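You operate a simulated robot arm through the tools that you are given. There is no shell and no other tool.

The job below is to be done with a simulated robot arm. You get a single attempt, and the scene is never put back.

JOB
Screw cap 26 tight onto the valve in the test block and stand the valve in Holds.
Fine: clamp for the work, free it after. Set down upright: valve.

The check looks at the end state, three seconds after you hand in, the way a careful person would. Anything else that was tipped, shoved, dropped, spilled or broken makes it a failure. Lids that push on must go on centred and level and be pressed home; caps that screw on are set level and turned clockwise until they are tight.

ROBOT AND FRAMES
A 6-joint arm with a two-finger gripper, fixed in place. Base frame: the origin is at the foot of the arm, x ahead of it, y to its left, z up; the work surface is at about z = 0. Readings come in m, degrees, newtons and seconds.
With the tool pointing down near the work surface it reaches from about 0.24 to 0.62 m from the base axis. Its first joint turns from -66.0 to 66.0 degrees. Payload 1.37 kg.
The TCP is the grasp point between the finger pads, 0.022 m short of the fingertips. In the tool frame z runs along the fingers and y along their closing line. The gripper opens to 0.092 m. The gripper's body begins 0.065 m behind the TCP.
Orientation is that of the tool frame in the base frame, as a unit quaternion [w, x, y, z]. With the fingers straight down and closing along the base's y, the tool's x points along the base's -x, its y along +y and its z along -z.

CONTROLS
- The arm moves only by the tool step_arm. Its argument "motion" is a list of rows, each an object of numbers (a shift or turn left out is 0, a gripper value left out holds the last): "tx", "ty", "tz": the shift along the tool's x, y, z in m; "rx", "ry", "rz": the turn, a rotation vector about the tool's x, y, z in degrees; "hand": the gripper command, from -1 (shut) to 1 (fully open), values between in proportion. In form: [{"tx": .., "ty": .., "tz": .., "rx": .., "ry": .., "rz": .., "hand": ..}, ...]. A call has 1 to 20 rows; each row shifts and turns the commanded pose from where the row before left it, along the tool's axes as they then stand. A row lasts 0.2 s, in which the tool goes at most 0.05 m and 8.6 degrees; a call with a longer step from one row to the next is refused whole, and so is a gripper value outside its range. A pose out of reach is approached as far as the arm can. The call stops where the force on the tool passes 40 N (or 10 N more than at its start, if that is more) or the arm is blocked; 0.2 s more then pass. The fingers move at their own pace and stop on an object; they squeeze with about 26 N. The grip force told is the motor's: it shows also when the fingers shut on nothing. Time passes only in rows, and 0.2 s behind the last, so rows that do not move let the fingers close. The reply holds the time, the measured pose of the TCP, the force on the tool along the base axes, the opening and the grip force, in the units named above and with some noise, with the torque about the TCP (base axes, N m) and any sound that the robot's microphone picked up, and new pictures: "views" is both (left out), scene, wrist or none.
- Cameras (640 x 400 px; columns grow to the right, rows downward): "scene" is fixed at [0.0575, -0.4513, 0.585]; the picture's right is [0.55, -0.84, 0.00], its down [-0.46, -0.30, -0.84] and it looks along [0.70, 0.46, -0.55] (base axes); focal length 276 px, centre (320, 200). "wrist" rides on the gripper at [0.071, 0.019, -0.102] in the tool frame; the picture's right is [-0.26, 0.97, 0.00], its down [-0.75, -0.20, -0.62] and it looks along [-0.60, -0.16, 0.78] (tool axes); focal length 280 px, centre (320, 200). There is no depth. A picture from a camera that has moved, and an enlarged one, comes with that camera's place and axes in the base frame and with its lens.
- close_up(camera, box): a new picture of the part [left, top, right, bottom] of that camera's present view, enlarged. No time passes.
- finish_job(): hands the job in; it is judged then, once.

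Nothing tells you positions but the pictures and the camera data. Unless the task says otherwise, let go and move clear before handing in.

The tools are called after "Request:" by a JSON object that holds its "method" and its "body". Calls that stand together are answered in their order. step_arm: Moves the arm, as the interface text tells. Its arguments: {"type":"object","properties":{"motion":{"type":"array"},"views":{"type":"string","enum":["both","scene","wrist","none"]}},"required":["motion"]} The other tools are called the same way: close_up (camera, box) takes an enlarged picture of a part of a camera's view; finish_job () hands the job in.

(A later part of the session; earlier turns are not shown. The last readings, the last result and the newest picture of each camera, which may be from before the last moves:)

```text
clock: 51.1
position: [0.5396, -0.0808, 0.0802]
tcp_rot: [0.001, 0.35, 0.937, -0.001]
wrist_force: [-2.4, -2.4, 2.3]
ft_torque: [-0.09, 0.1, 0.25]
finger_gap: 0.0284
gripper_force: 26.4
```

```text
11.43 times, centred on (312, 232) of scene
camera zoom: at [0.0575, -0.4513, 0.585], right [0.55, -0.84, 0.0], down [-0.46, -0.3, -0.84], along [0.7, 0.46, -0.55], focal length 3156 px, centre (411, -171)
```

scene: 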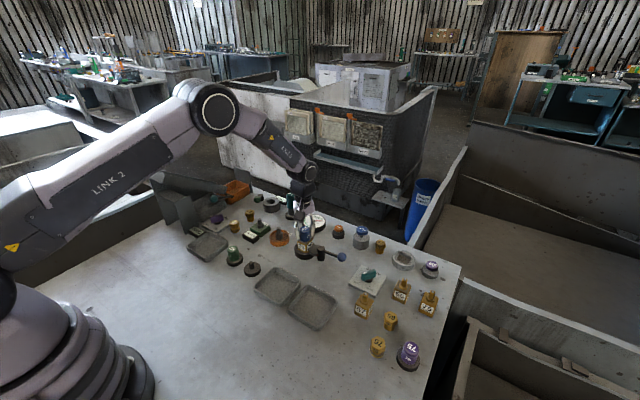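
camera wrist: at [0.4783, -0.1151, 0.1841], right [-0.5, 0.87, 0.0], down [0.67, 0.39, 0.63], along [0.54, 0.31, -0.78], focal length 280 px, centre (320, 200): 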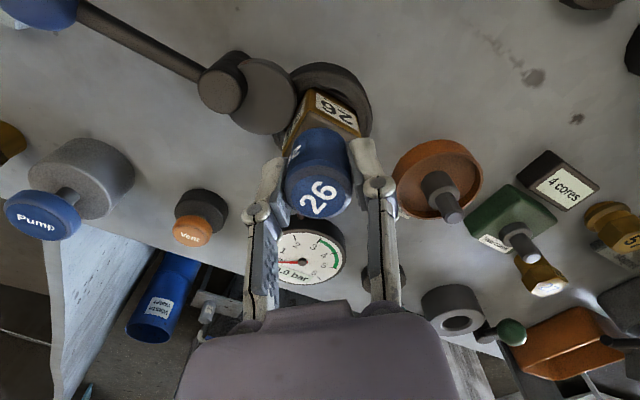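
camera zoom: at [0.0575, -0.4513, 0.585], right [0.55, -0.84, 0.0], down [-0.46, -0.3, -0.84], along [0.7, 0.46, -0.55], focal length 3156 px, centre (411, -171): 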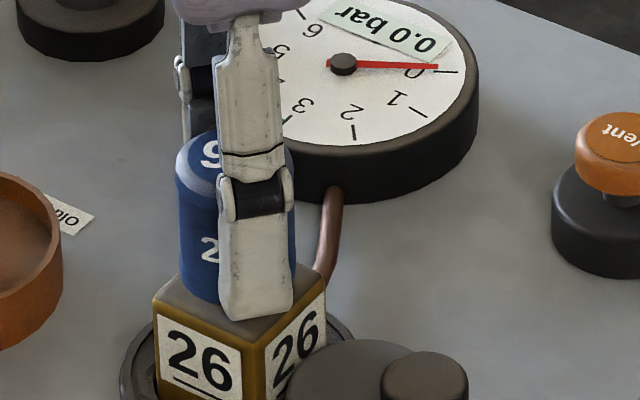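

Forces are low and torque is building (0.25 N·m). Continuing clockwise.

Request:
{"method": "step_arm", "body": {"motion": [{"rz": 6, "tz": 5e-05}, {"rz": 6, "tz": 5e-05}, {"rz": 6, "tz": 5e-05}, {"rz": 6, "tz": 5e-05}, {}], "views": "none"}}

Request:
{"method": "close_up", "body": {"camera": "scene", "box": [297, 215, 327, 250]}}

Request:
{"method": "close_up", "body": {"camera": "wrist", "box": [270, 90, 370, 230]}}

```text
clock: 52.3
position: [0.5399, -0.0811, 0.0797]
tcp_rot: [0.0, 0.537, 0.843, 0.0]
wrist_force: [-4.7, -5.1, 1.6]
ft_torque: [-0.14, 0.15, 0.22]
finger_gap: 0.0287
gripper_force: 26.3
```

```text
11.43 times, centred on (312, 232) of scene
camera zoom: at [0.0575, -0.4513, 0.585], right [0.55, -0.84, 0.0], down [-0.46, -0.3, -0.84], along [0.7, 0.46, -0.55], focal length 3156 px, centre (411, -171)
```

zoom: 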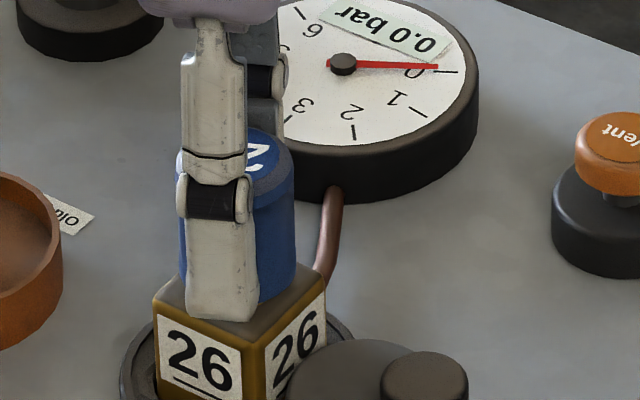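

```text
2.86 times, centred on (320, 160) of wrist
camera zoom: at [0.5289, -0.0063, 0.182], right [0.99, 0.17, 0.0], down [0.13, -0.77, 0.63], along [0.11, -0.62, -0.78], focal length 801 px, centre (320, 314)
```

zoom: 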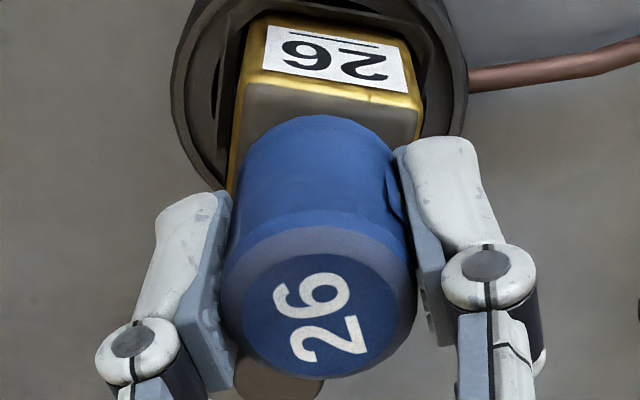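

The cap has turned about 60°, and then the fingers slipped at roughly 0.25 N·m. I'll release and inspect whether it sits level and seated.

Request:
{"method": "step_arm", "body": {"motion": [{"hand": 0.0}, {}, {}]}}

Request:
{"method": "close_up", "body": {"camera": "scene", "box": [297, 215, 327, 250]}}

Request:
{"method": "close_up", "body": {"camera": "wrist", "box": [270, 90, 370, 230]}}

```text
clock: 53.1
position: [0.5407, -0.0789, 0.0791]
tcp_rot: [0.002, 0.536, 0.844, 0.0]
wrist_force: [0.2, -0.3, 1.1]
ft_torque: [0.02, 0.0, 0.03]
finger_gap: 0.0459
gripper_force: 0.1
camera wrist: at [0.5291, -0.0062, 0.1822], right [0.99, 0.17, 0.0], down [0.13, -0.77, 0.63], along [0.11, -0.62, -0.78], focal length 280 px, centre (320, 200)
```

scene: 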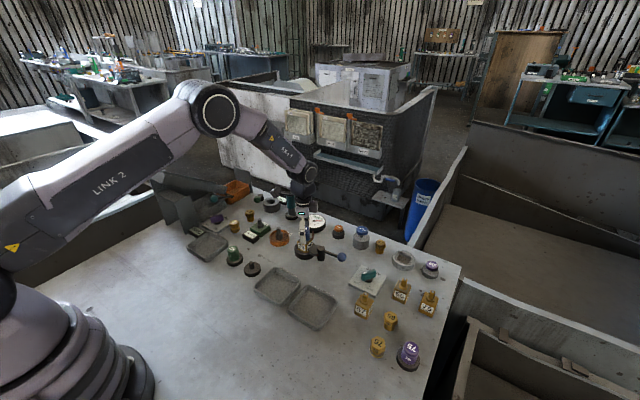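
wrist: 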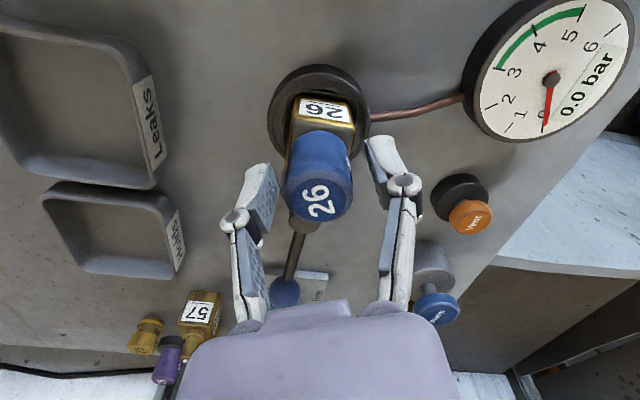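

```text
11.43 times, centred on (312, 232) of scene
camera zoom: at [0.0575, -0.4513, 0.585], right [0.55, -0.84, 0.0], down [-0.46, -0.3, -0.84], along [0.7, 0.46, -0.55], focal length 3156 px, centre (411, -171)
```

zoom: 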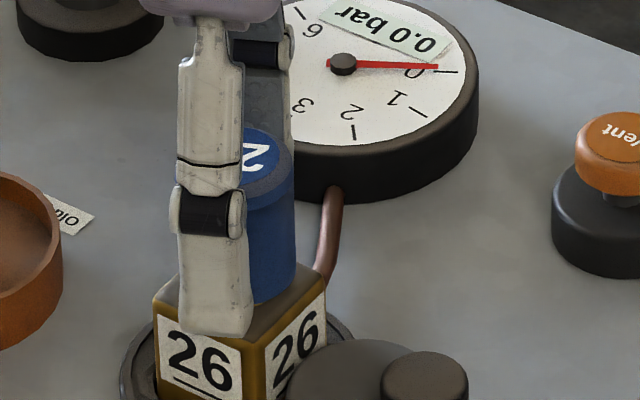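

```text
2.86 times, centred on (320, 160) of wrist
camera zoom: at [0.5291, -0.0062, 0.1822], right [0.99, 0.17, 0.0], down [0.13, -0.77, 0.63], along [0.11, -0.62, -0.78], focal length 801 px, centre (320, 314)
```

zoom: 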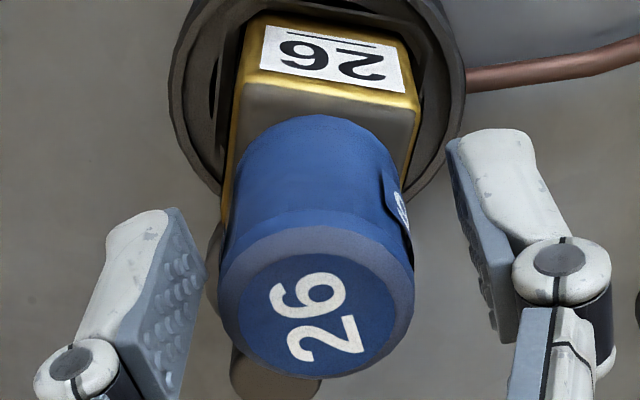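

Released, the cap stays about level, so the thread holds it. I'll rotate the open gripper back anticlockwise for a fresh stroke and inspect.

Request:
{"method": "step_arm", "body": {"motion": [{"rz": -8.5}, {"rz": -8.5}, {"rz": -8.5}, {"rz": -8.5}, {"rz": -8.5}, {"rz": -8.5}, {"rz": -8.5}, {"rz": -8.5}, {"rz": -8.5}, {"rz": -8.5}, {"rz": -8.5}, {"rz": -8.5}, {"rz": -8.5}, {}]}}

Request:
{"method": "close_up", "body": {"camera": "scene", "box": [297, 215, 327, 250]}}

Request:
{"method": "close_up", "body": {"camera": "wrist", "box": [270, 90, 370, 230]}}

```text
clock: 56.1
position: [0.5398, -0.08, 0.0798]
tcp_rot: [0.001, -0.389, 0.921, -0.001]
wrist_force: [0.0, 0.6, 0.3]
ft_torque: [-0.03, -0.04, 0.03]
finger_gap: 0.046
gripper_force: 0.0
camera wrist: at [0.4783, -0.1161, 0.1821], right [-0.51, 0.86, 0.0], down [0.67, 0.4, 0.63], along [0.54, 0.32, -0.78], focal length 280 px, centre (320, 200)
```

scene: 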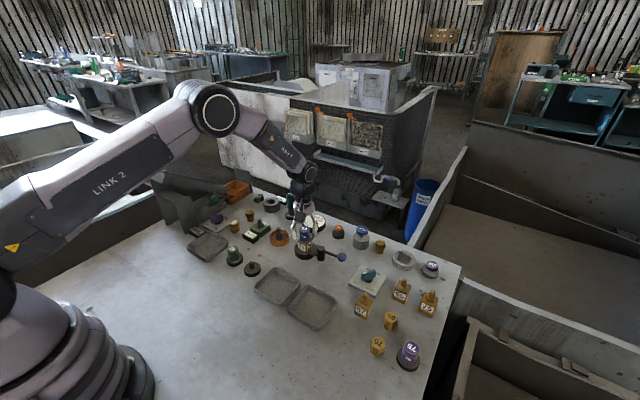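
wrist: 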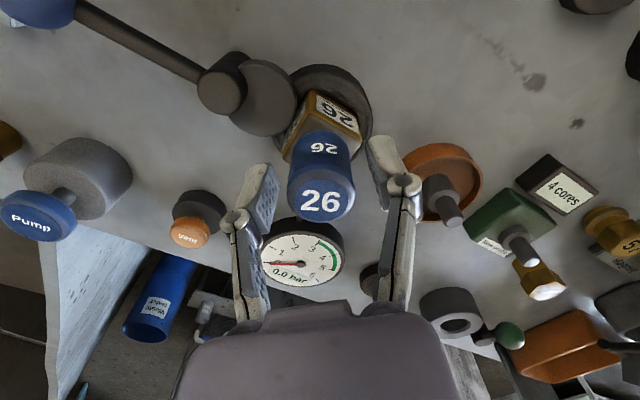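

```text
11.43 times, centred on (312, 232) of scene
camera zoom: at [0.0575, -0.4513, 0.585], right [0.55, -0.84, 0.0], down [-0.46, -0.3, -0.84], along [0.7, 0.46, -0.55], focal length 3156 px, centre (411, -171)
```

zoom: 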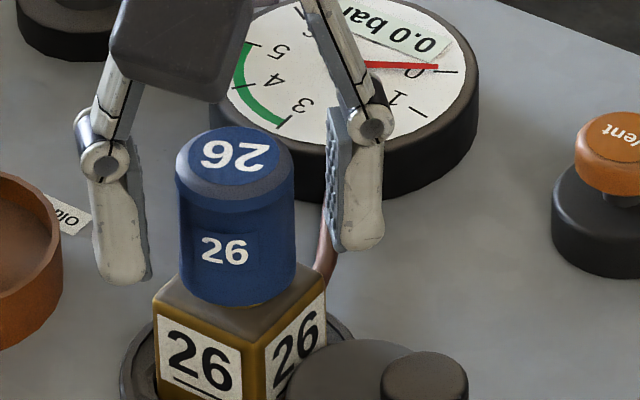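

```text
2.86 times, centred on (320, 160) of wrist
camera zoom: at [0.4783, -0.1161, 0.1821], right [-0.51, 0.86, 0.0], down [0.67, 0.4, 0.63], along [0.54, 0.32, -0.78], focal length 801 px, centre (320, 314)
```

zoom: 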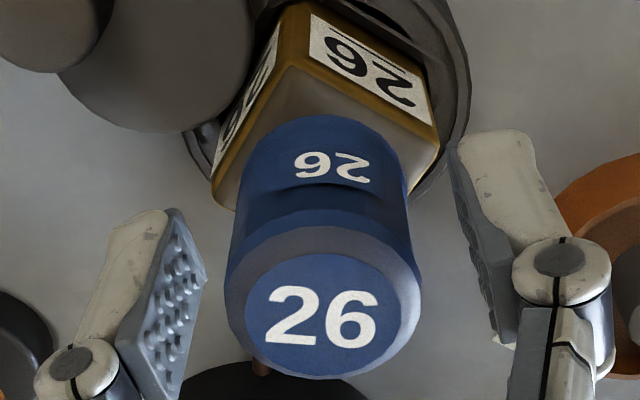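

Request:
{"method": "close_up", "body": {"camera": "scene", "box": [303, 222, 323, 245]}}

Request:
{"method": "close_up", "body": {"camera": "wrist", "box": [285, 95, 355, 165]}}

```text
16.00 times, centred on (313, 234) of scene
camera zoom: at [0.0575, -0.4513, 0.585], right [0.55, -0.84, 0.0], down [-0.46, -0.3, -0.84], along [0.7, 0.46, -0.55], focal length 4418 px, centre (432, -336)
```

zoom: 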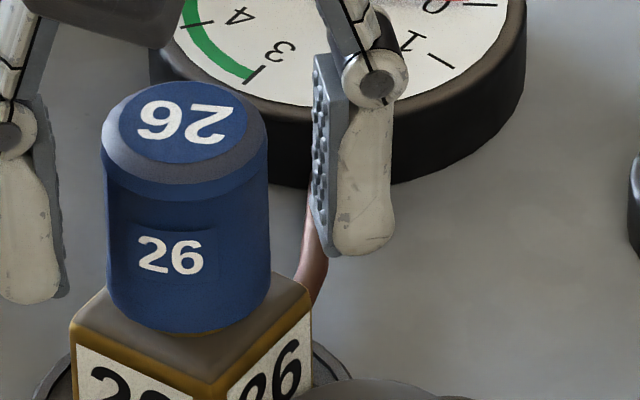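

```text
5.71 times, centred on (320, 130) of wrist
camera zoom: at [0.4783, -0.1161, 0.1821], right [-0.51, 0.86, 0.0], down [0.67, 0.4, 0.63], along [0.54, 0.32, -0.78], focal length 1602 px, centre (320, 600)
```

zoom: 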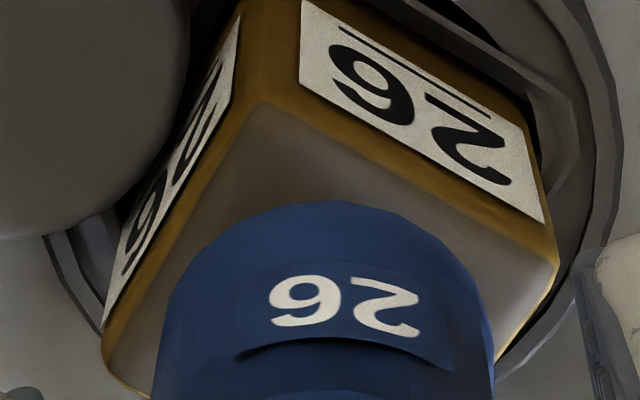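

The cap is level and sits right at the flange. The raised number plates on opposite sides of the cap will give more torque, so I'll turn the gripper to yaw about −135°, grip on the plates, and tighten.

Request:
{"method": "step_arm", "body": {"motion": [{"rz": -8.5}, {"rz": -8.5}, {"rz": -8.5}, {"rz": -8.5}, {"rz": -8.5}, {"rz": -8.5}, {"rz": -8.5}, {"rz": -8.5}, {"rz": -8.5}, {"rz": -8.5}, {"rz": -4}, {}]}}

Request:
{"method": "close_up", "body": {"camera": "wrist", "box": [270, 90, 370, 230]}}

Request:
{"method": "close_up", "body": {"camera": "scene", "box": [297, 215, 327, 250]}}

```text
clock: 58.7
position: [0.5398, -0.0794, 0.0805]
tcp_rot: [-0.001, 0.923, -0.385, 0.002]
wrist_force: [-0.2, -0.1, 0.2]
ft_torque: [0.01, 0.04, 0.0]
finger_gap: 0.0461
gripper_force: 0.1
camera wrist: at [0.5777, -0.1428, 0.1826], right [-0.87, -0.49, 0.0], down [-0.39, 0.68, 0.62], along [-0.31, 0.54, -0.78], focal length 280 px, centre (320, 200)
```

scene: 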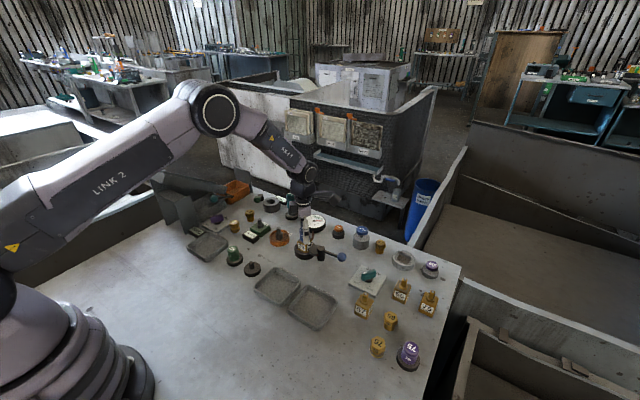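
wrist: 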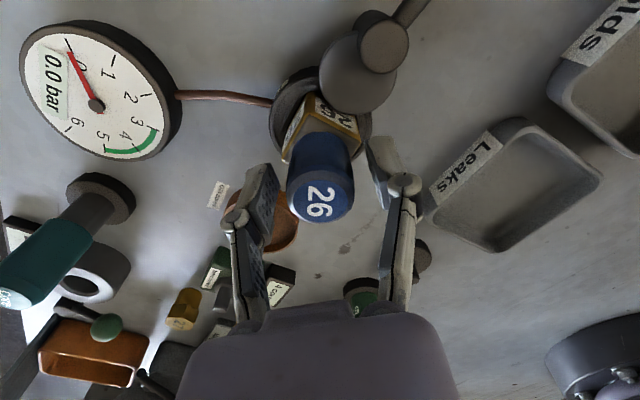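

```text
2.86 times, centred on (320, 160) of wrist
camera zoom: at [0.5777, -0.1428, 0.1826], right [-0.87, -0.49, 0.0], down [-0.39, 0.68, 0.62], along [-0.31, 0.54, -0.78], focal length 801 px, centre (320, 314)
```

zoom: 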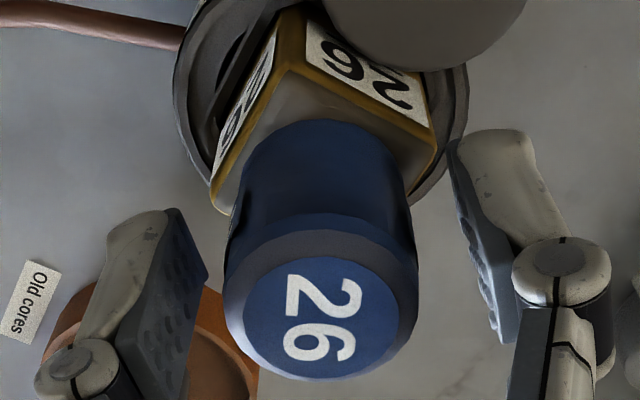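

```text
11.43 times, centred on (312, 232) of scene
camera zoom: at [0.0575, -0.4513, 0.585], right [0.55, -0.84, 0.0], down [-0.46, -0.3, -0.84], along [0.7, 0.46, -0.55], focal length 3156 px, centre (411, -171)
```

zoom: 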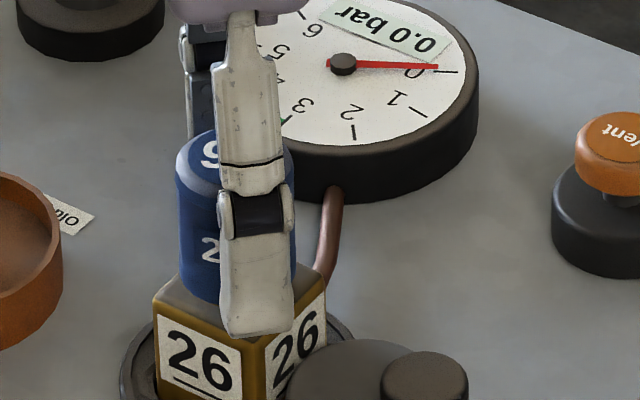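

Centred. Now closing on the plates and turning clockwise.

Request:
{"method": "step_arm", "body": {"motion": [{"hand": -0.2}, {}, {"hand": -1}, {}, {}, {}], "views": "none"}}

Request:
{"method": "step_arm", "body": {"motion": [{"rz": 5}, {"rz": 5}, {}]}}

Request:
{"method": "close_up", "body": {"camera": "wrist", "box": [270, 90, 370, 230]}}

```text
clock: 60.1
position: [0.5396, -0.0785, 0.0805]
tcp_rot: [0.0, 0.922, -0.386, 0.002]
wrist_force: [-1.8, -0.1, 4.3]
ft_torque: [0.01, 0.07, 0.03]
finger_gap: 0.0284
gripper_force: 25.9
```

```text
clock: 60.9
position: [0.5404, -0.0807, 0.0799]
tcp_rot: [0.0, 0.885, -0.465, 0.001]
wrist_force: [-1.3, -3.5, 2.0]
ft_torque: [-0.07, -0.01, 0.25]
finger_gap: 0.0284
gripper_force: 25.9
camera wrist: at [0.5658, -0.1482, 0.1825], right [-0.94, -0.33, 0.0], down [-0.26, 0.74, 0.62], along [-0.2, 0.59, -0.78], focal length 280 px, centre (320, 200)
```

scene: 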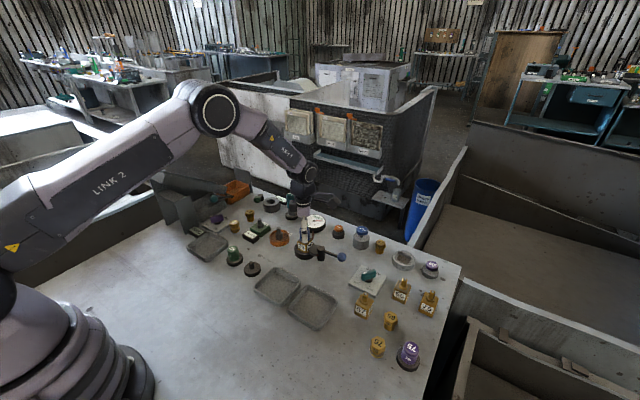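
wrist: 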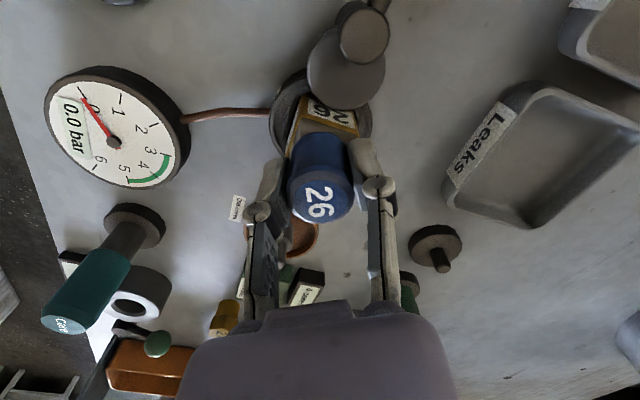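

```text
2.86 times, centred on (320, 160) of wrist
camera zoom: at [0.5658, -0.1482, 0.1825], right [-0.94, -0.33, 0.0], down [-0.26, 0.74, 0.62], along [-0.2, 0.59, -0.78], focal length 801 px, centre (320, 314)
```

zoom: 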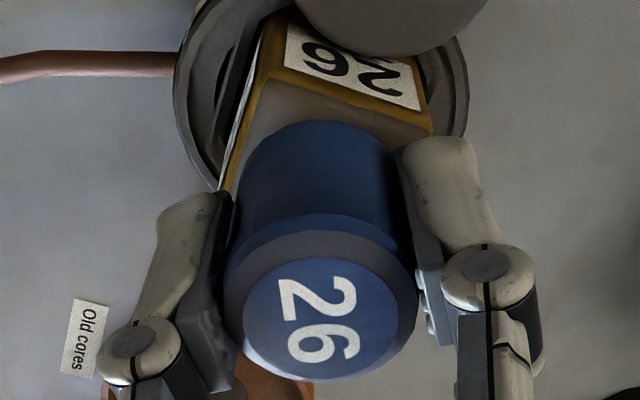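

The fingers slip again at 0.25 N·m without the cap moving, which suggests it's tight. I'll verify with a small upward pull to see whether the thread really holds it.

Request:
{"method": "step_arm", "body": {"motion": [{"tz": -0.0005}, {"tz": -0.0003}, {}], "views": "none"}}

```text
clock: 61.7
position: [0.5404, -0.0804, 0.0809]
tcp_rot: [0.0, 0.885, -0.465, 0.002]
wrist_force: [8.5, -3.1, -14.9]
ft_torque: [-0.09, -0.23, 0.13]
finger_gap: 0.028
gripper_force: 26.2
```

The cap holds against a 15 N pull, so it is threaded. I'll relax, release and lift clear to check closely that it's level and seated.

Request:
{"method": "step_arm", "body": {"motion": [{"tz": 0.0008}, {"rz": -4}, {"hand": 0.1}, {}, {}, {"tz": -0.03}, {"tz": -0.04}, {"tz": -0.03}, {}]}}

Request:
{"method": "close_up", "body": {"camera": "wrist", "box": [270, 60, 370, 160]}}

Request:
{"method": "close_up", "body": {"camera": "scene", "box": [297, 220, 327, 255]}}

```text
clock: 63.7
position: [0.5399, -0.0807, 0.1801]
tcp_rot: [0.0, 0.901, -0.434, 0.001]
wrist_force: [0.7, 0.3, 0.0]
ft_torque: [-0.01, -0.02, 0.01]
finger_gap: 0.0507
gripper_force: 0.0
camera wrist: at [0.5702, -0.1473, 0.2824], right [-0.92, -0.4, 0.0], down [-0.31, 0.72, 0.62], along [-0.25, 0.57, -0.78], focal length 280 px, centre (320, 200)
```

scene: 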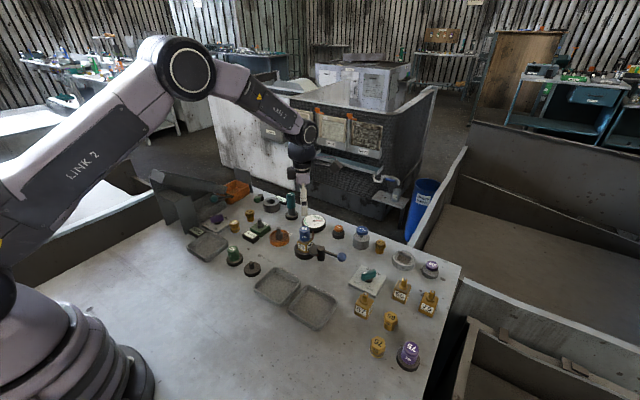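
wrist: 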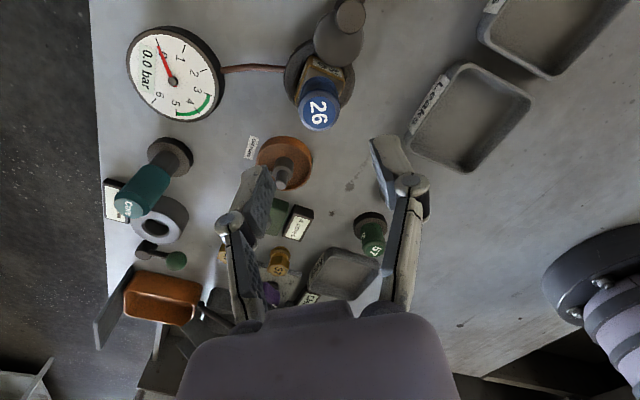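

```text
4.00 times, centred on (320, 110) of wrist
camera zoom: at [0.5702, -0.1473, 0.2824], right [-0.92, -0.4, 0.0], down [-0.31, 0.72, 0.62], along [-0.25, 0.57, -0.78], focal length 1122 px, centre (320, 560)
```

zoom: 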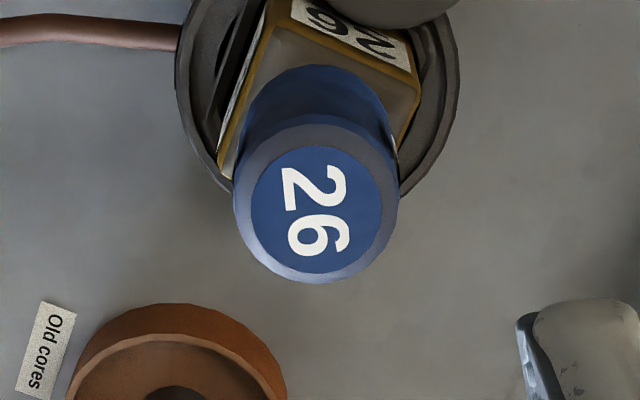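

```text
11.43 times, centred on (312, 238) of scene
camera zoom: at [0.0575, -0.4513, 0.585], right [0.55, -0.84, 0.0], down [-0.46, -0.3, -0.84], along [0.7, 0.46, -0.55], focal length 3156 px, centre (411, -229)
```

zoom: 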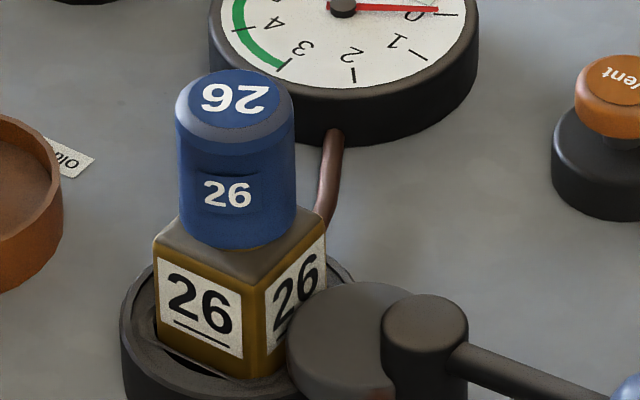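

The cap is level and its rim rests on the flange. Relaxing the wrist let it back off about 3°, so I'll regrip, retighten until it slips, and release without backing off.

Request:
{"method": "step_arm", "body": {"motion": [{"tz": 0.03}, {"tz": 0.04}, {"tz": 0.0295}, {}, {"hand": -0.2}, {}, {"hand": -1}, {}, {}, {}, {"rz": 4}, {"rz": 4}, {"rz": 4}, {"rz": 4}, {}]}}

Request:
{"method": "close_up", "body": {"camera": "wrist", "box": [270, 90, 370, 230]}}

```text
clock: 66.9
position: [0.5401, -0.0806, 0.0801]
tcp_rot: [0.0, 0.831, -0.556, 0.001]
wrist_force: [-1.7, -0.3, -5.7]
ft_torque: [0.0, 0.05, 0.24]
finger_gap: 0.0288
gripper_force: 25.7
camera wrist: at [0.5507, -0.1515, 0.1825], right [-0.99, -0.13, 0.0], down [-0.1, 0.77, 0.62], along [-0.08, 0.62, -0.78], focal length 280 px, centre (320, 200)
```

scene: 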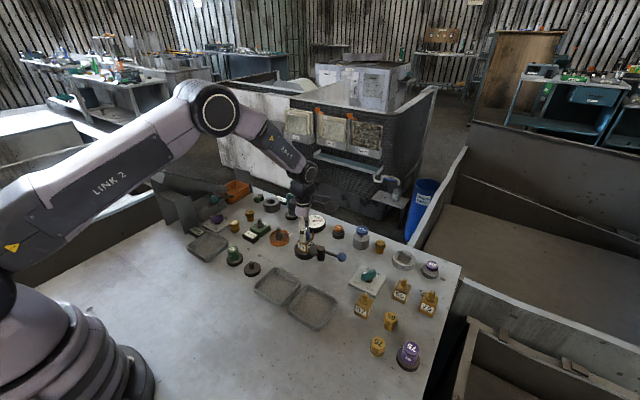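
wrist: 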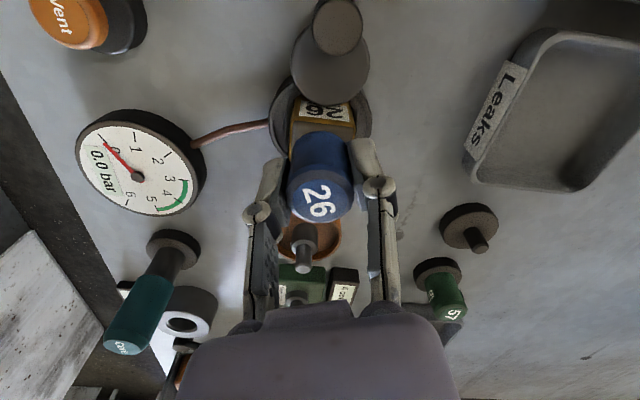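

```text
2.86 times, centred on (320, 160) of wrist
camera zoom: at [0.5507, -0.1515, 0.1825], right [-0.99, -0.13, 0.0], down [-0.1, 0.77, 0.62], along [-0.08, 0.62, -0.78], focal length 801 px, centre (320, 314)
```

zoom: 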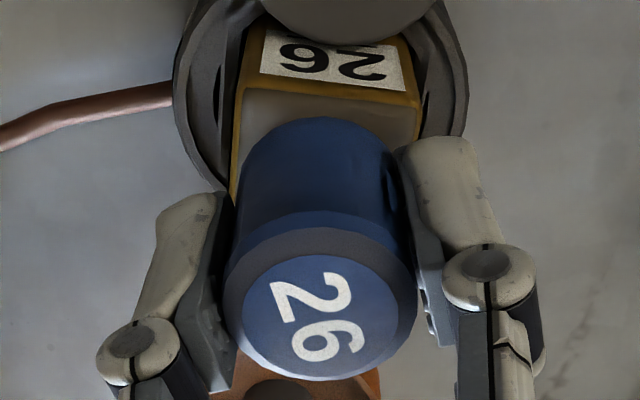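

The cap takes 0.24 N·m and won't turn further, so it is tight. I'll release, lift, and go over to the lever ball at about (0.535, −0.204) to free the clamp.

Request:
{"method": "step_arm", "body": {"motion": [{"hand": 0.1}, {}, {}, {"tz": -0.03}, {"tz": -0.04}, {"tz": -0.03}, {"rz": 8}, {"rz": 8}, {"rz": 8}, {"tx": 0.0412}, {"tx": 0.0412}, {"tx": 0.0411, "ty": 0.0007}, {"tz": 0.03}, {"tz": 0.03}, {}]}}

Request:
{"method": "close_up", "body": {"camera": "scene", "box": [297, 220, 327, 255]}}

```text
clock: 70.1
position: [0.5366, -0.2051, 0.1216]
tcp_rot: [0.0, -0.699, 0.715, -0.002]
wrist_force: [-0.1, 0.9, -0.3]
ft_torque: [0.0, 0.02, 0.0]
finger_gap: 0.0504
gripper_force: 0.0
camera wrist: at [0.5165, -0.273, 0.2228], right [-0.96, 0.29, 0.0], down [0.22, 0.75, 0.62], along [0.18, 0.6, -0.78], focal length 280 px, centre (320, 200)
```

scene: 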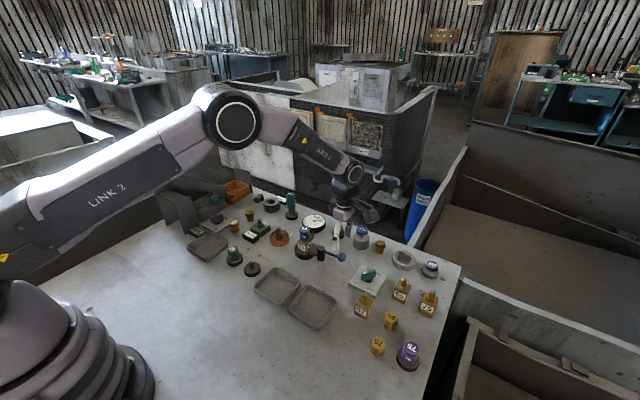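
wrist: 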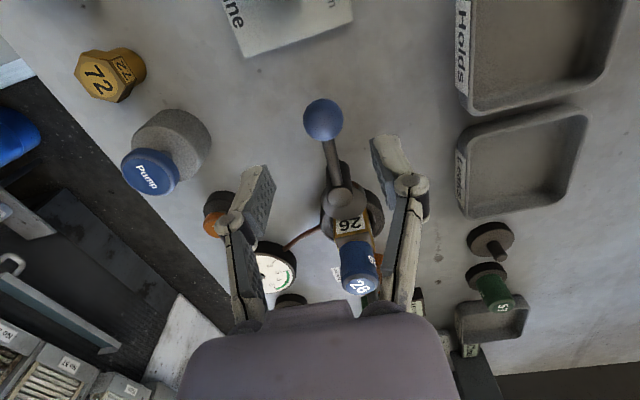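

```text
11.43 times, centred on (312, 238) of scene
camera zoom: at [0.0575, -0.4513, 0.585], right [0.55, -0.84, 0.0], down [-0.46, -0.3, -0.84], along [0.7, 0.46, -0.55], focal length 3156 px, centre (411, -229)
```

zoom: 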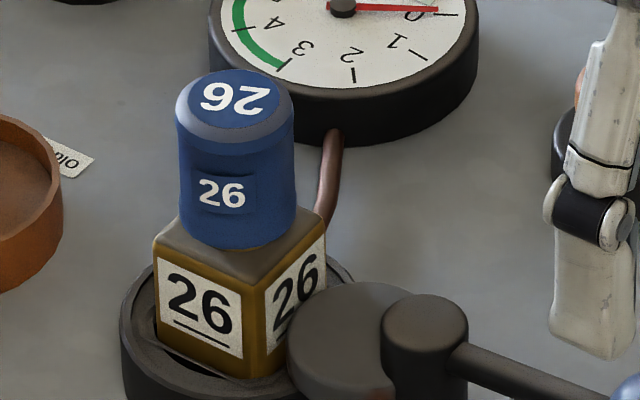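

The cap is a few degrees tighter than before. Now I'll lower onto the ball and grip it.

Request:
{"method": "step_arm", "body": {"motion": [{"ty": 0.001, "tz": 0.036}, {"tz": 0.036}, {"hand": -0.36}, {}, {"hand": -1}, {}, {}]}}

```text
clock: 71.7
position: [0.5334, -0.2055, 0.0481]
tcp_rot: [-0.001, -0.698, 0.716, 0.0]
wrist_force: [-22.3, 0.9, 7.0]
ft_torque: [0.13, -0.11, 0.13]
finger_gap: 0.0245
gripper_force: 27.8
camera wrist: at [0.515, -0.274, 0.1503], right [-0.96, 0.29, 0.0], down [0.22, 0.75, 0.62], along [0.18, 0.6, -0.78], focal length 280 px, centre (320, 200)
```

scene: 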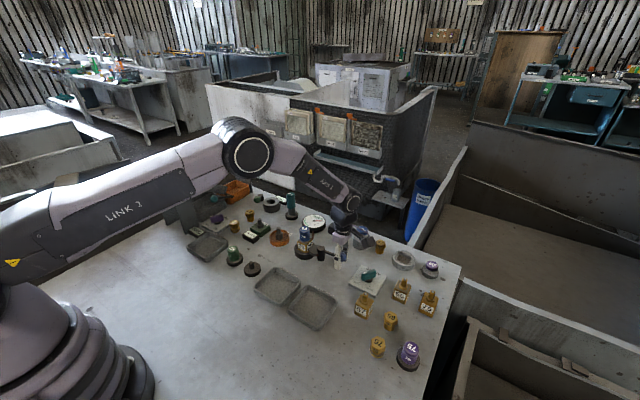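
wrist: 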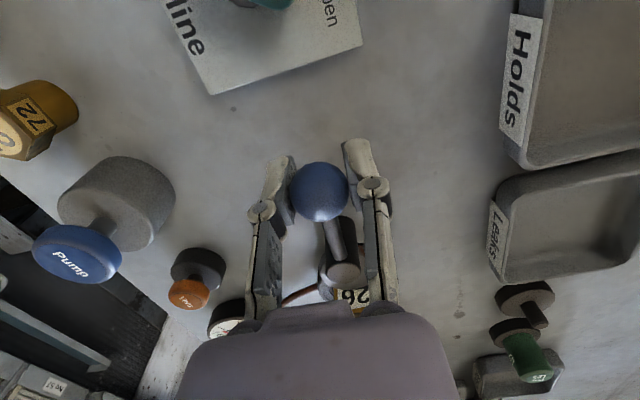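

I've got the ball. Swinging the lever back clockwise, gently at first.

Request:
{"method": "step_arm", "body": {"motion": [{"tx": -0.0002, "ty": 0.004, "rz": 2}, {"tx": -0.0003, "ty": 0.005, "rz": 4.3}, {"tx": -0.0003, "ty": 0.005, "rz": 4.3}, {"hand": -0.36}, {}], "views": "wrist"}}

```text
clock: 72.9
position: [0.5214, -0.2019, 0.0488]
tcp_rot: [0.0, -0.629, 0.777, -0.001]
wrist_force: [0.9, -0.3, -0.2]
ft_torque: [0.0, 0.02, 0.01]
finger_gap: 0.0296
gripper_force: 0.1
camera wrist: at [0.4897, -0.2661, 0.1511], right [-0.89, 0.46, 0.0], down [0.35, 0.7, 0.63], along [0.29, 0.55, -0.78], focal length 280 px, centre (320, 200)
```

wrist: 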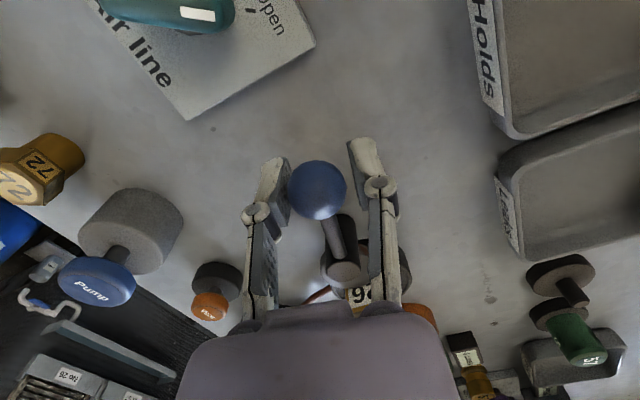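

The clamp has released. I'll carry the lever back to its original position.

Request:
{"method": "step_arm", "body": {"motion": [{"tx": -0.0013, "ty": 0.0098, "rz": 8.5}, {"tx": -0.0013, "ty": 0.0098, "rz": 8.5}, {"tx": -0.0012, "ty": 0.0098, "rz": 8.5}, {"tx": -0.0012, "ty": 0.0098, "rz": 8.5}, {"tx": -0.0012, "ty": 0.0098, "rz": 8.5}, {"tx": -0.0012, "ty": 0.0098, "rz": 8.5}, {"tx": -0.0012, "ty": 0.0098, "rz": 8.5}, {}]}}

```text
clock: 74.7
position: [0.4745, -0.155, 0.0496]
tcp_rot: [0.001, -0.16, 0.987, -0.001]
wrist_force: [0.6, -0.7, -0.4]
ft_torque: [0.01, 0.01, 0.0]
finger_gap: 0.0299
gripper_force: 0.2
camera wrist: at [0.4026, -0.1576, 0.1509], right [-0.06, 1.0, 0.0], down [0.78, 0.04, 0.63], along [0.63, 0.03, -0.78], focal length 280 px, centre (320, 200)
```

scene: 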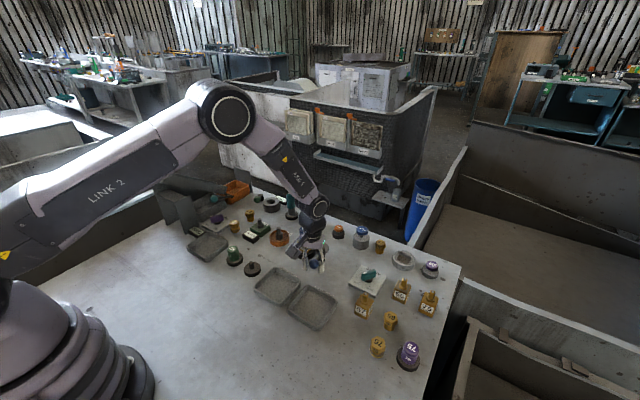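
wrist: 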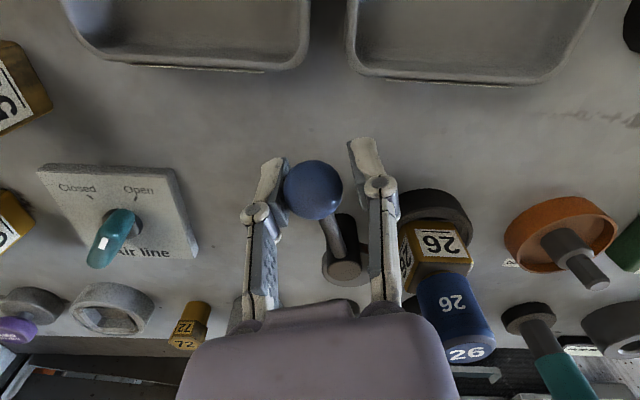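

Request:
{"method": "step_arm", "body": {"motion": [{"tx": -0.001, "ty": 0.0098, "rz": 8.5}, {"tx": -0.0005, "ty": 0.005, "rz": 4}, {}, {"hand": 0.1}, {}, {}, {"tz": -0.04}, {"tz": -0.04}, {"tz": -0.04}, {"tz": -0.03}, {}]}}

Request:
{"method": "close_up", "body": {"camera": "scene", "box": [285, 220, 345, 270]}}

Request:
{"method": "close_up", "body": {"camera": "wrist", "box": [260, 90, 440, 230]}}

```text
clock: 77.1
position: [0.4713, -0.1402, 0.1987]
tcp_rot: [0.001, -0.053, 0.999, 0.0]
wrist_force: [-0.1, -0.5, 0.0]
ft_torque: [0.03, -0.05, -0.02]
finger_gap: 0.0506
gripper_force: 0.0
camera wrist: at [0.4002, -0.1271, 0.3007], right [0.16, 0.99, 0.0], down [0.77, -0.12, 0.63], along [0.62, -0.1, -0.78], focal length 280 px, centre (320, 200)
```

scene: 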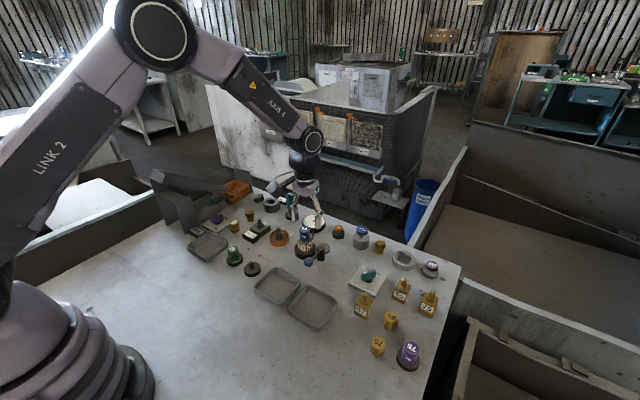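
wrist: 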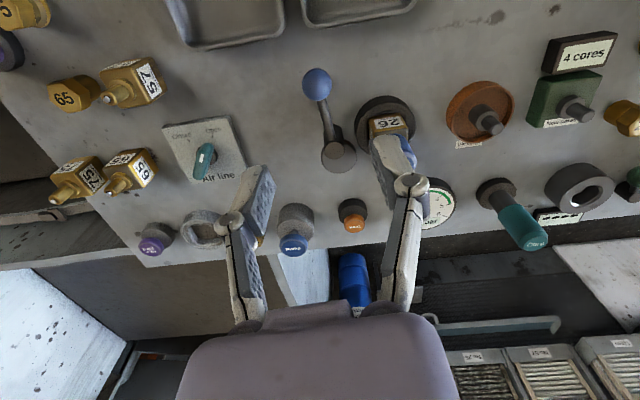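

```text
8.00 times, centred on (315, 245) of scene
camera zoom: at [0.0575, -0.4513, 0.585], right [0.55, -0.84, 0.0], down [-0.46, -0.3, -0.84], along [0.7, 0.46, -0.55], focal length 2209 px, centre (360, -160)
```

zoom: 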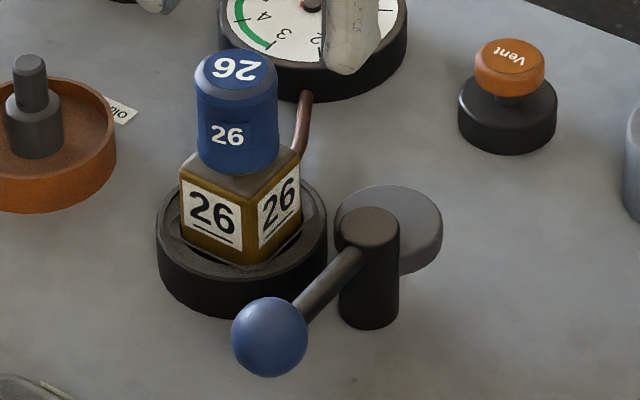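

```text
2.86 times, centred on (350, 160) of wrist
camera zoom: at [0.4002, -0.1271, 0.3007], right [0.16, 0.99, 0.0], down [0.77, -0.12, 0.63], along [0.62, -0.1, -0.78], focal length 801 px, centre (234, 314)
```

zoom: 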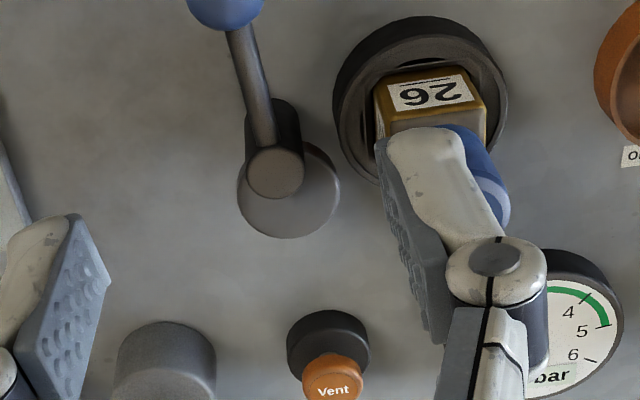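

The clamp is free and the valve stays put, turned about 9° in its pocket. I'll come over the valve with the fingers closing along x, matched to the body faces.

Request:
{"method": "step_arm", "body": {"motion": [{"tx": -0.0249, "ty": 0.0176}, {"tx": -0.0249, "ty": 0.0176}, {"tx": -0.0248, "ty": 0.0175}, {"rz": -8.35}, {"rz": -8.35}, {"rz": -8.35}, {"rz": -8.35}, {"rz": -8.35}, {"rz": -8.35}, {"rz": -8.35}, {"rz": -8.35}, {"rz": -8.35}, {"tz": 0.04}, {}]}}

Request:
{"method": "close_up", "body": {"camera": "wrist", "box": [250, 60, 390, 220]}}

Request:
{"method": "close_up", "body": {"camera": "scene", "box": [285, 200, 345, 260]}}

```text
clock: 80.1
position: [0.5411, -0.0794, 0.1596]
tcp_rot: [0.001, -0.651, 0.759, -0.001]
wrist_force: [0.3, -0.1, -0.9]
ft_torque: [-0.02, 0.0, -0.01]
finger_gap: 0.0506
gripper_force: 0.0
camera wrist: at [0.5117, -0.1461, 0.2623], right [-0.91, 0.41, 0.0], down [0.32, 0.71, 0.63], along [0.26, 0.57, -0.78], focal length 280 px, centre (320, 200)
```

scene: 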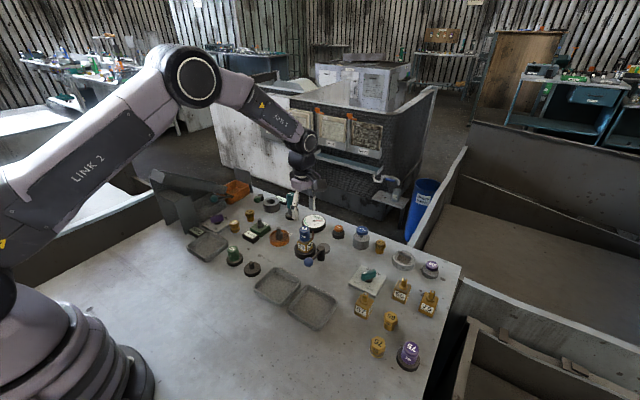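
wrist: 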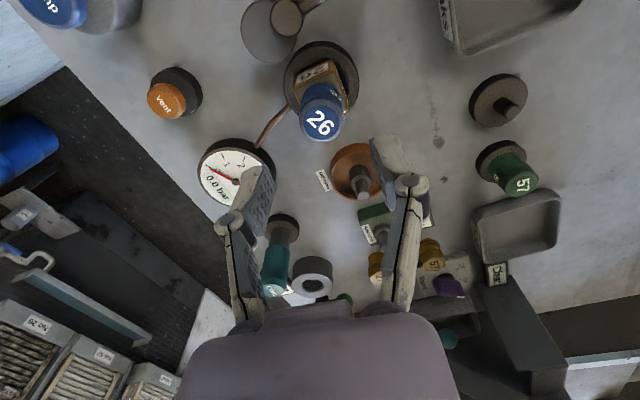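

```text
2.50 times, centred on (320, 140) of wrist
camera zoom: at [0.5117, -0.1461, 0.2623], right [-0.91, 0.41, 0.0], down [0.32, 0.71, 0.63], along [0.26, 0.57, -0.78], focal length 701 px, centre (320, 350)
```

zoom: 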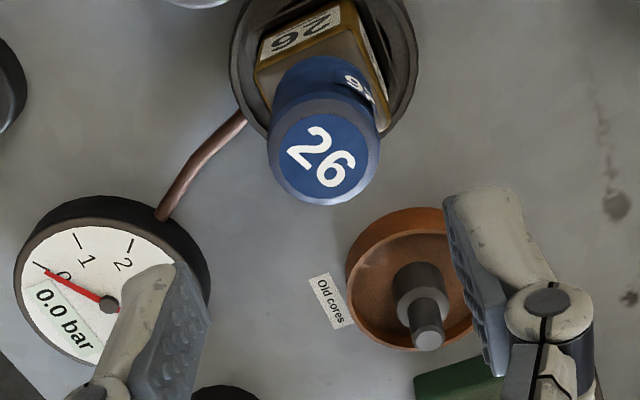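

```text
6.67 times, centred on (315, 230) of scene
camera zoom: at [0.0575, -0.4513, 0.585], right [0.55, -0.84, 0.0], down [-0.46, -0.3, -0.84], along [0.7, 0.46, -0.55], focal length 1841 px, centre (353, 0)
```

zoom: 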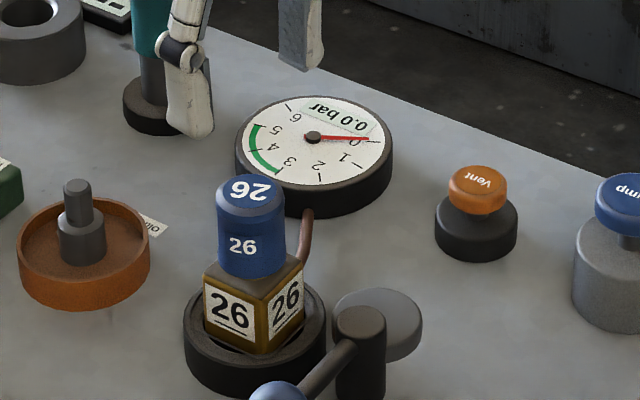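

Aligned over the valve; the body is about 4° off the fingers, so I'll trim that and descend around it with the fingertips just above the block.

Request:
{"method": "step_arm", "body": {"motion": [{"rz": -4}, {"tz": 0.04}, {"tz": 0.04}, {"tz": 0.025}, {}]}}

Request:
{"method": "close_up", "body": {"camera": "wrist", "box": [250, 90, 390, 230]}}

Request:
{"method": "close_up", "body": {"camera": "scene", "box": [290, 215, 335, 260]}}

```text
clock: 81.3
position: [0.5401, -0.0809, 0.054]
tcp_rot: [0.002, -0.678, 0.735, -0.003]
wrist_force: [0.2, 0.0, 0.5]
ft_torque: [0.02, -0.03, 0.05]
finger_gap: 0.0505
gripper_force: 0.1
camera wrist: at [0.5159, -0.1485, 0.1556], right [-0.94, 0.34, 0.0], down [0.27, 0.73, 0.62], along [0.22, 0.59, -0.78], focal length 280 px, centre (320, 200)
```

scene: 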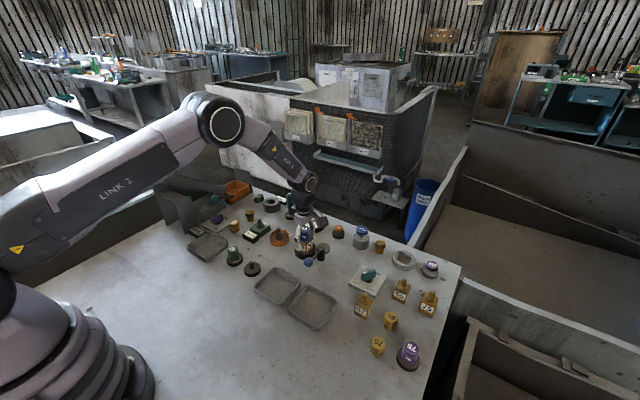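
wrist: 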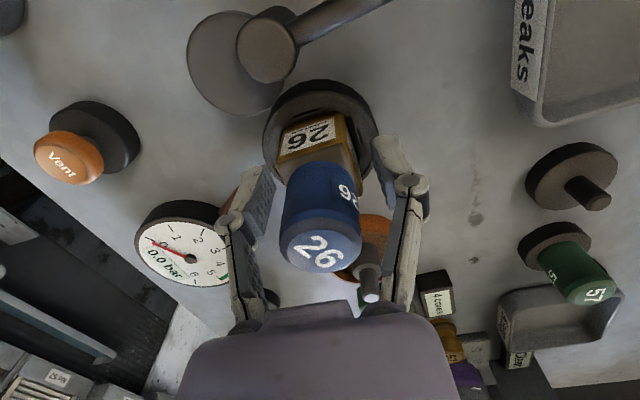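

```text
2.86 times, centred on (320, 160) of wrist
camera zoom: at [0.5159, -0.1485, 0.1556], right [-0.94, 0.34, 0.0], down [0.27, 0.73, 0.62], along [0.22, 0.59, -0.78], focal length 801 px, centre (320, 314)
```

zoom: 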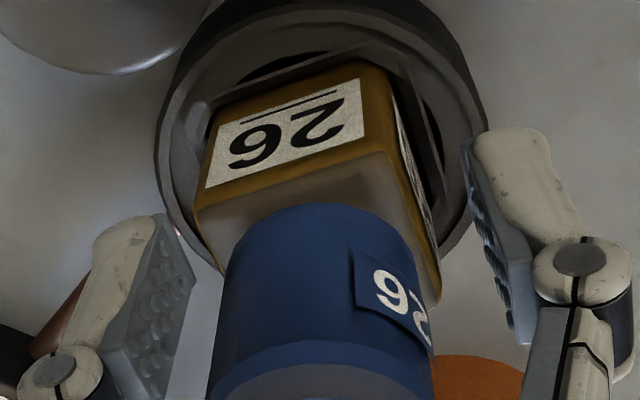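

```text
8.89 times, centred on (312, 238) of scene
camera zoom: at [0.0575, -0.4513, 0.585], right [0.55, -0.84, 0.0], down [-0.46, -0.3, -0.84], along [0.7, 0.46, -0.55], focal length 2454 px, centre (387, -133)
```

zoom: 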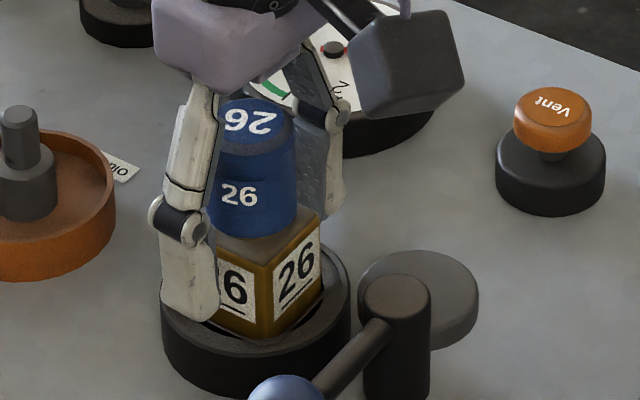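

The fingers straddle the body cleanly. Closing on the body and checking forces.

Request:
{"method": "step_arm", "body": {"motion": [{"tz": 0.002}, {"hand": -0.2}, {}, {"hand": -1}, {}, {}, {}]}}

Request:
{"method": "close_up", "body": {"camera": "wrist", "box": [250, 90, 390, 230]}}

```text
clock: 82.9
position: [0.5397, -0.0807, 0.0528]
tcp_rot: [0.002, -0.677, 0.736, -0.002]
wrist_force: [-2.8, 1.4, 3.8]
ft_torque: [0.02, 0.07, 0.16]
finger_gap: 0.0337
gripper_force: 26.1
camera wrist: at [0.5162, -0.1482, 0.1539], right [-0.94, 0.34, 0.0], down [0.27, 0.73, 0.62], along [0.22, 0.59, -0.78], focal length 280 px, centre (320, 200)
```

scene: 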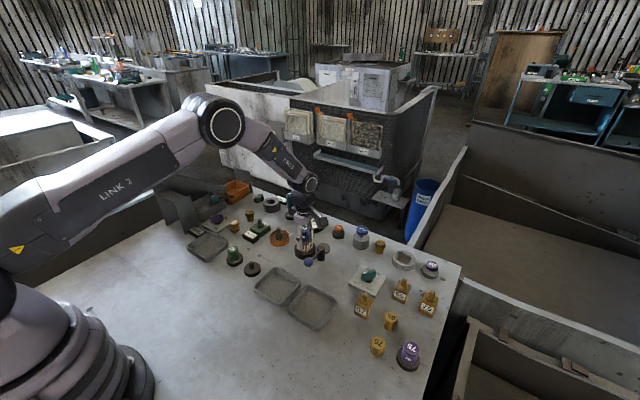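
wrist: 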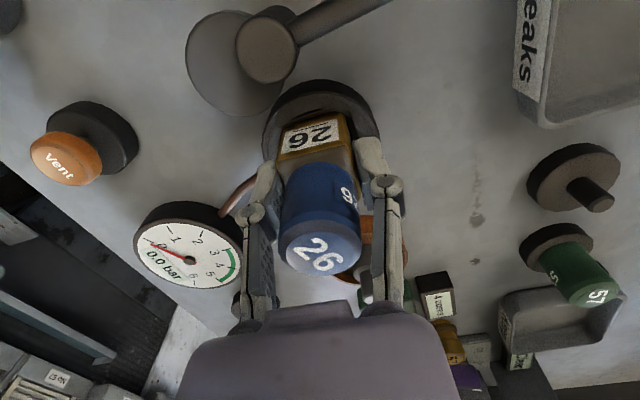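

```text
2.86 times, centred on (320, 160) of wrist
camera zoom: at [0.5162, -0.1482, 0.1539], right [-0.94, 0.34, 0.0], down [0.27, 0.73, 0.62], along [0.22, 0.59, -0.78], focal length 801 px, centre (320, 314)
```

zoom: 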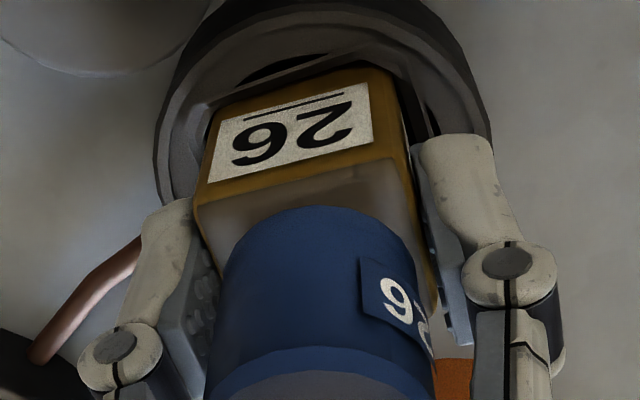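

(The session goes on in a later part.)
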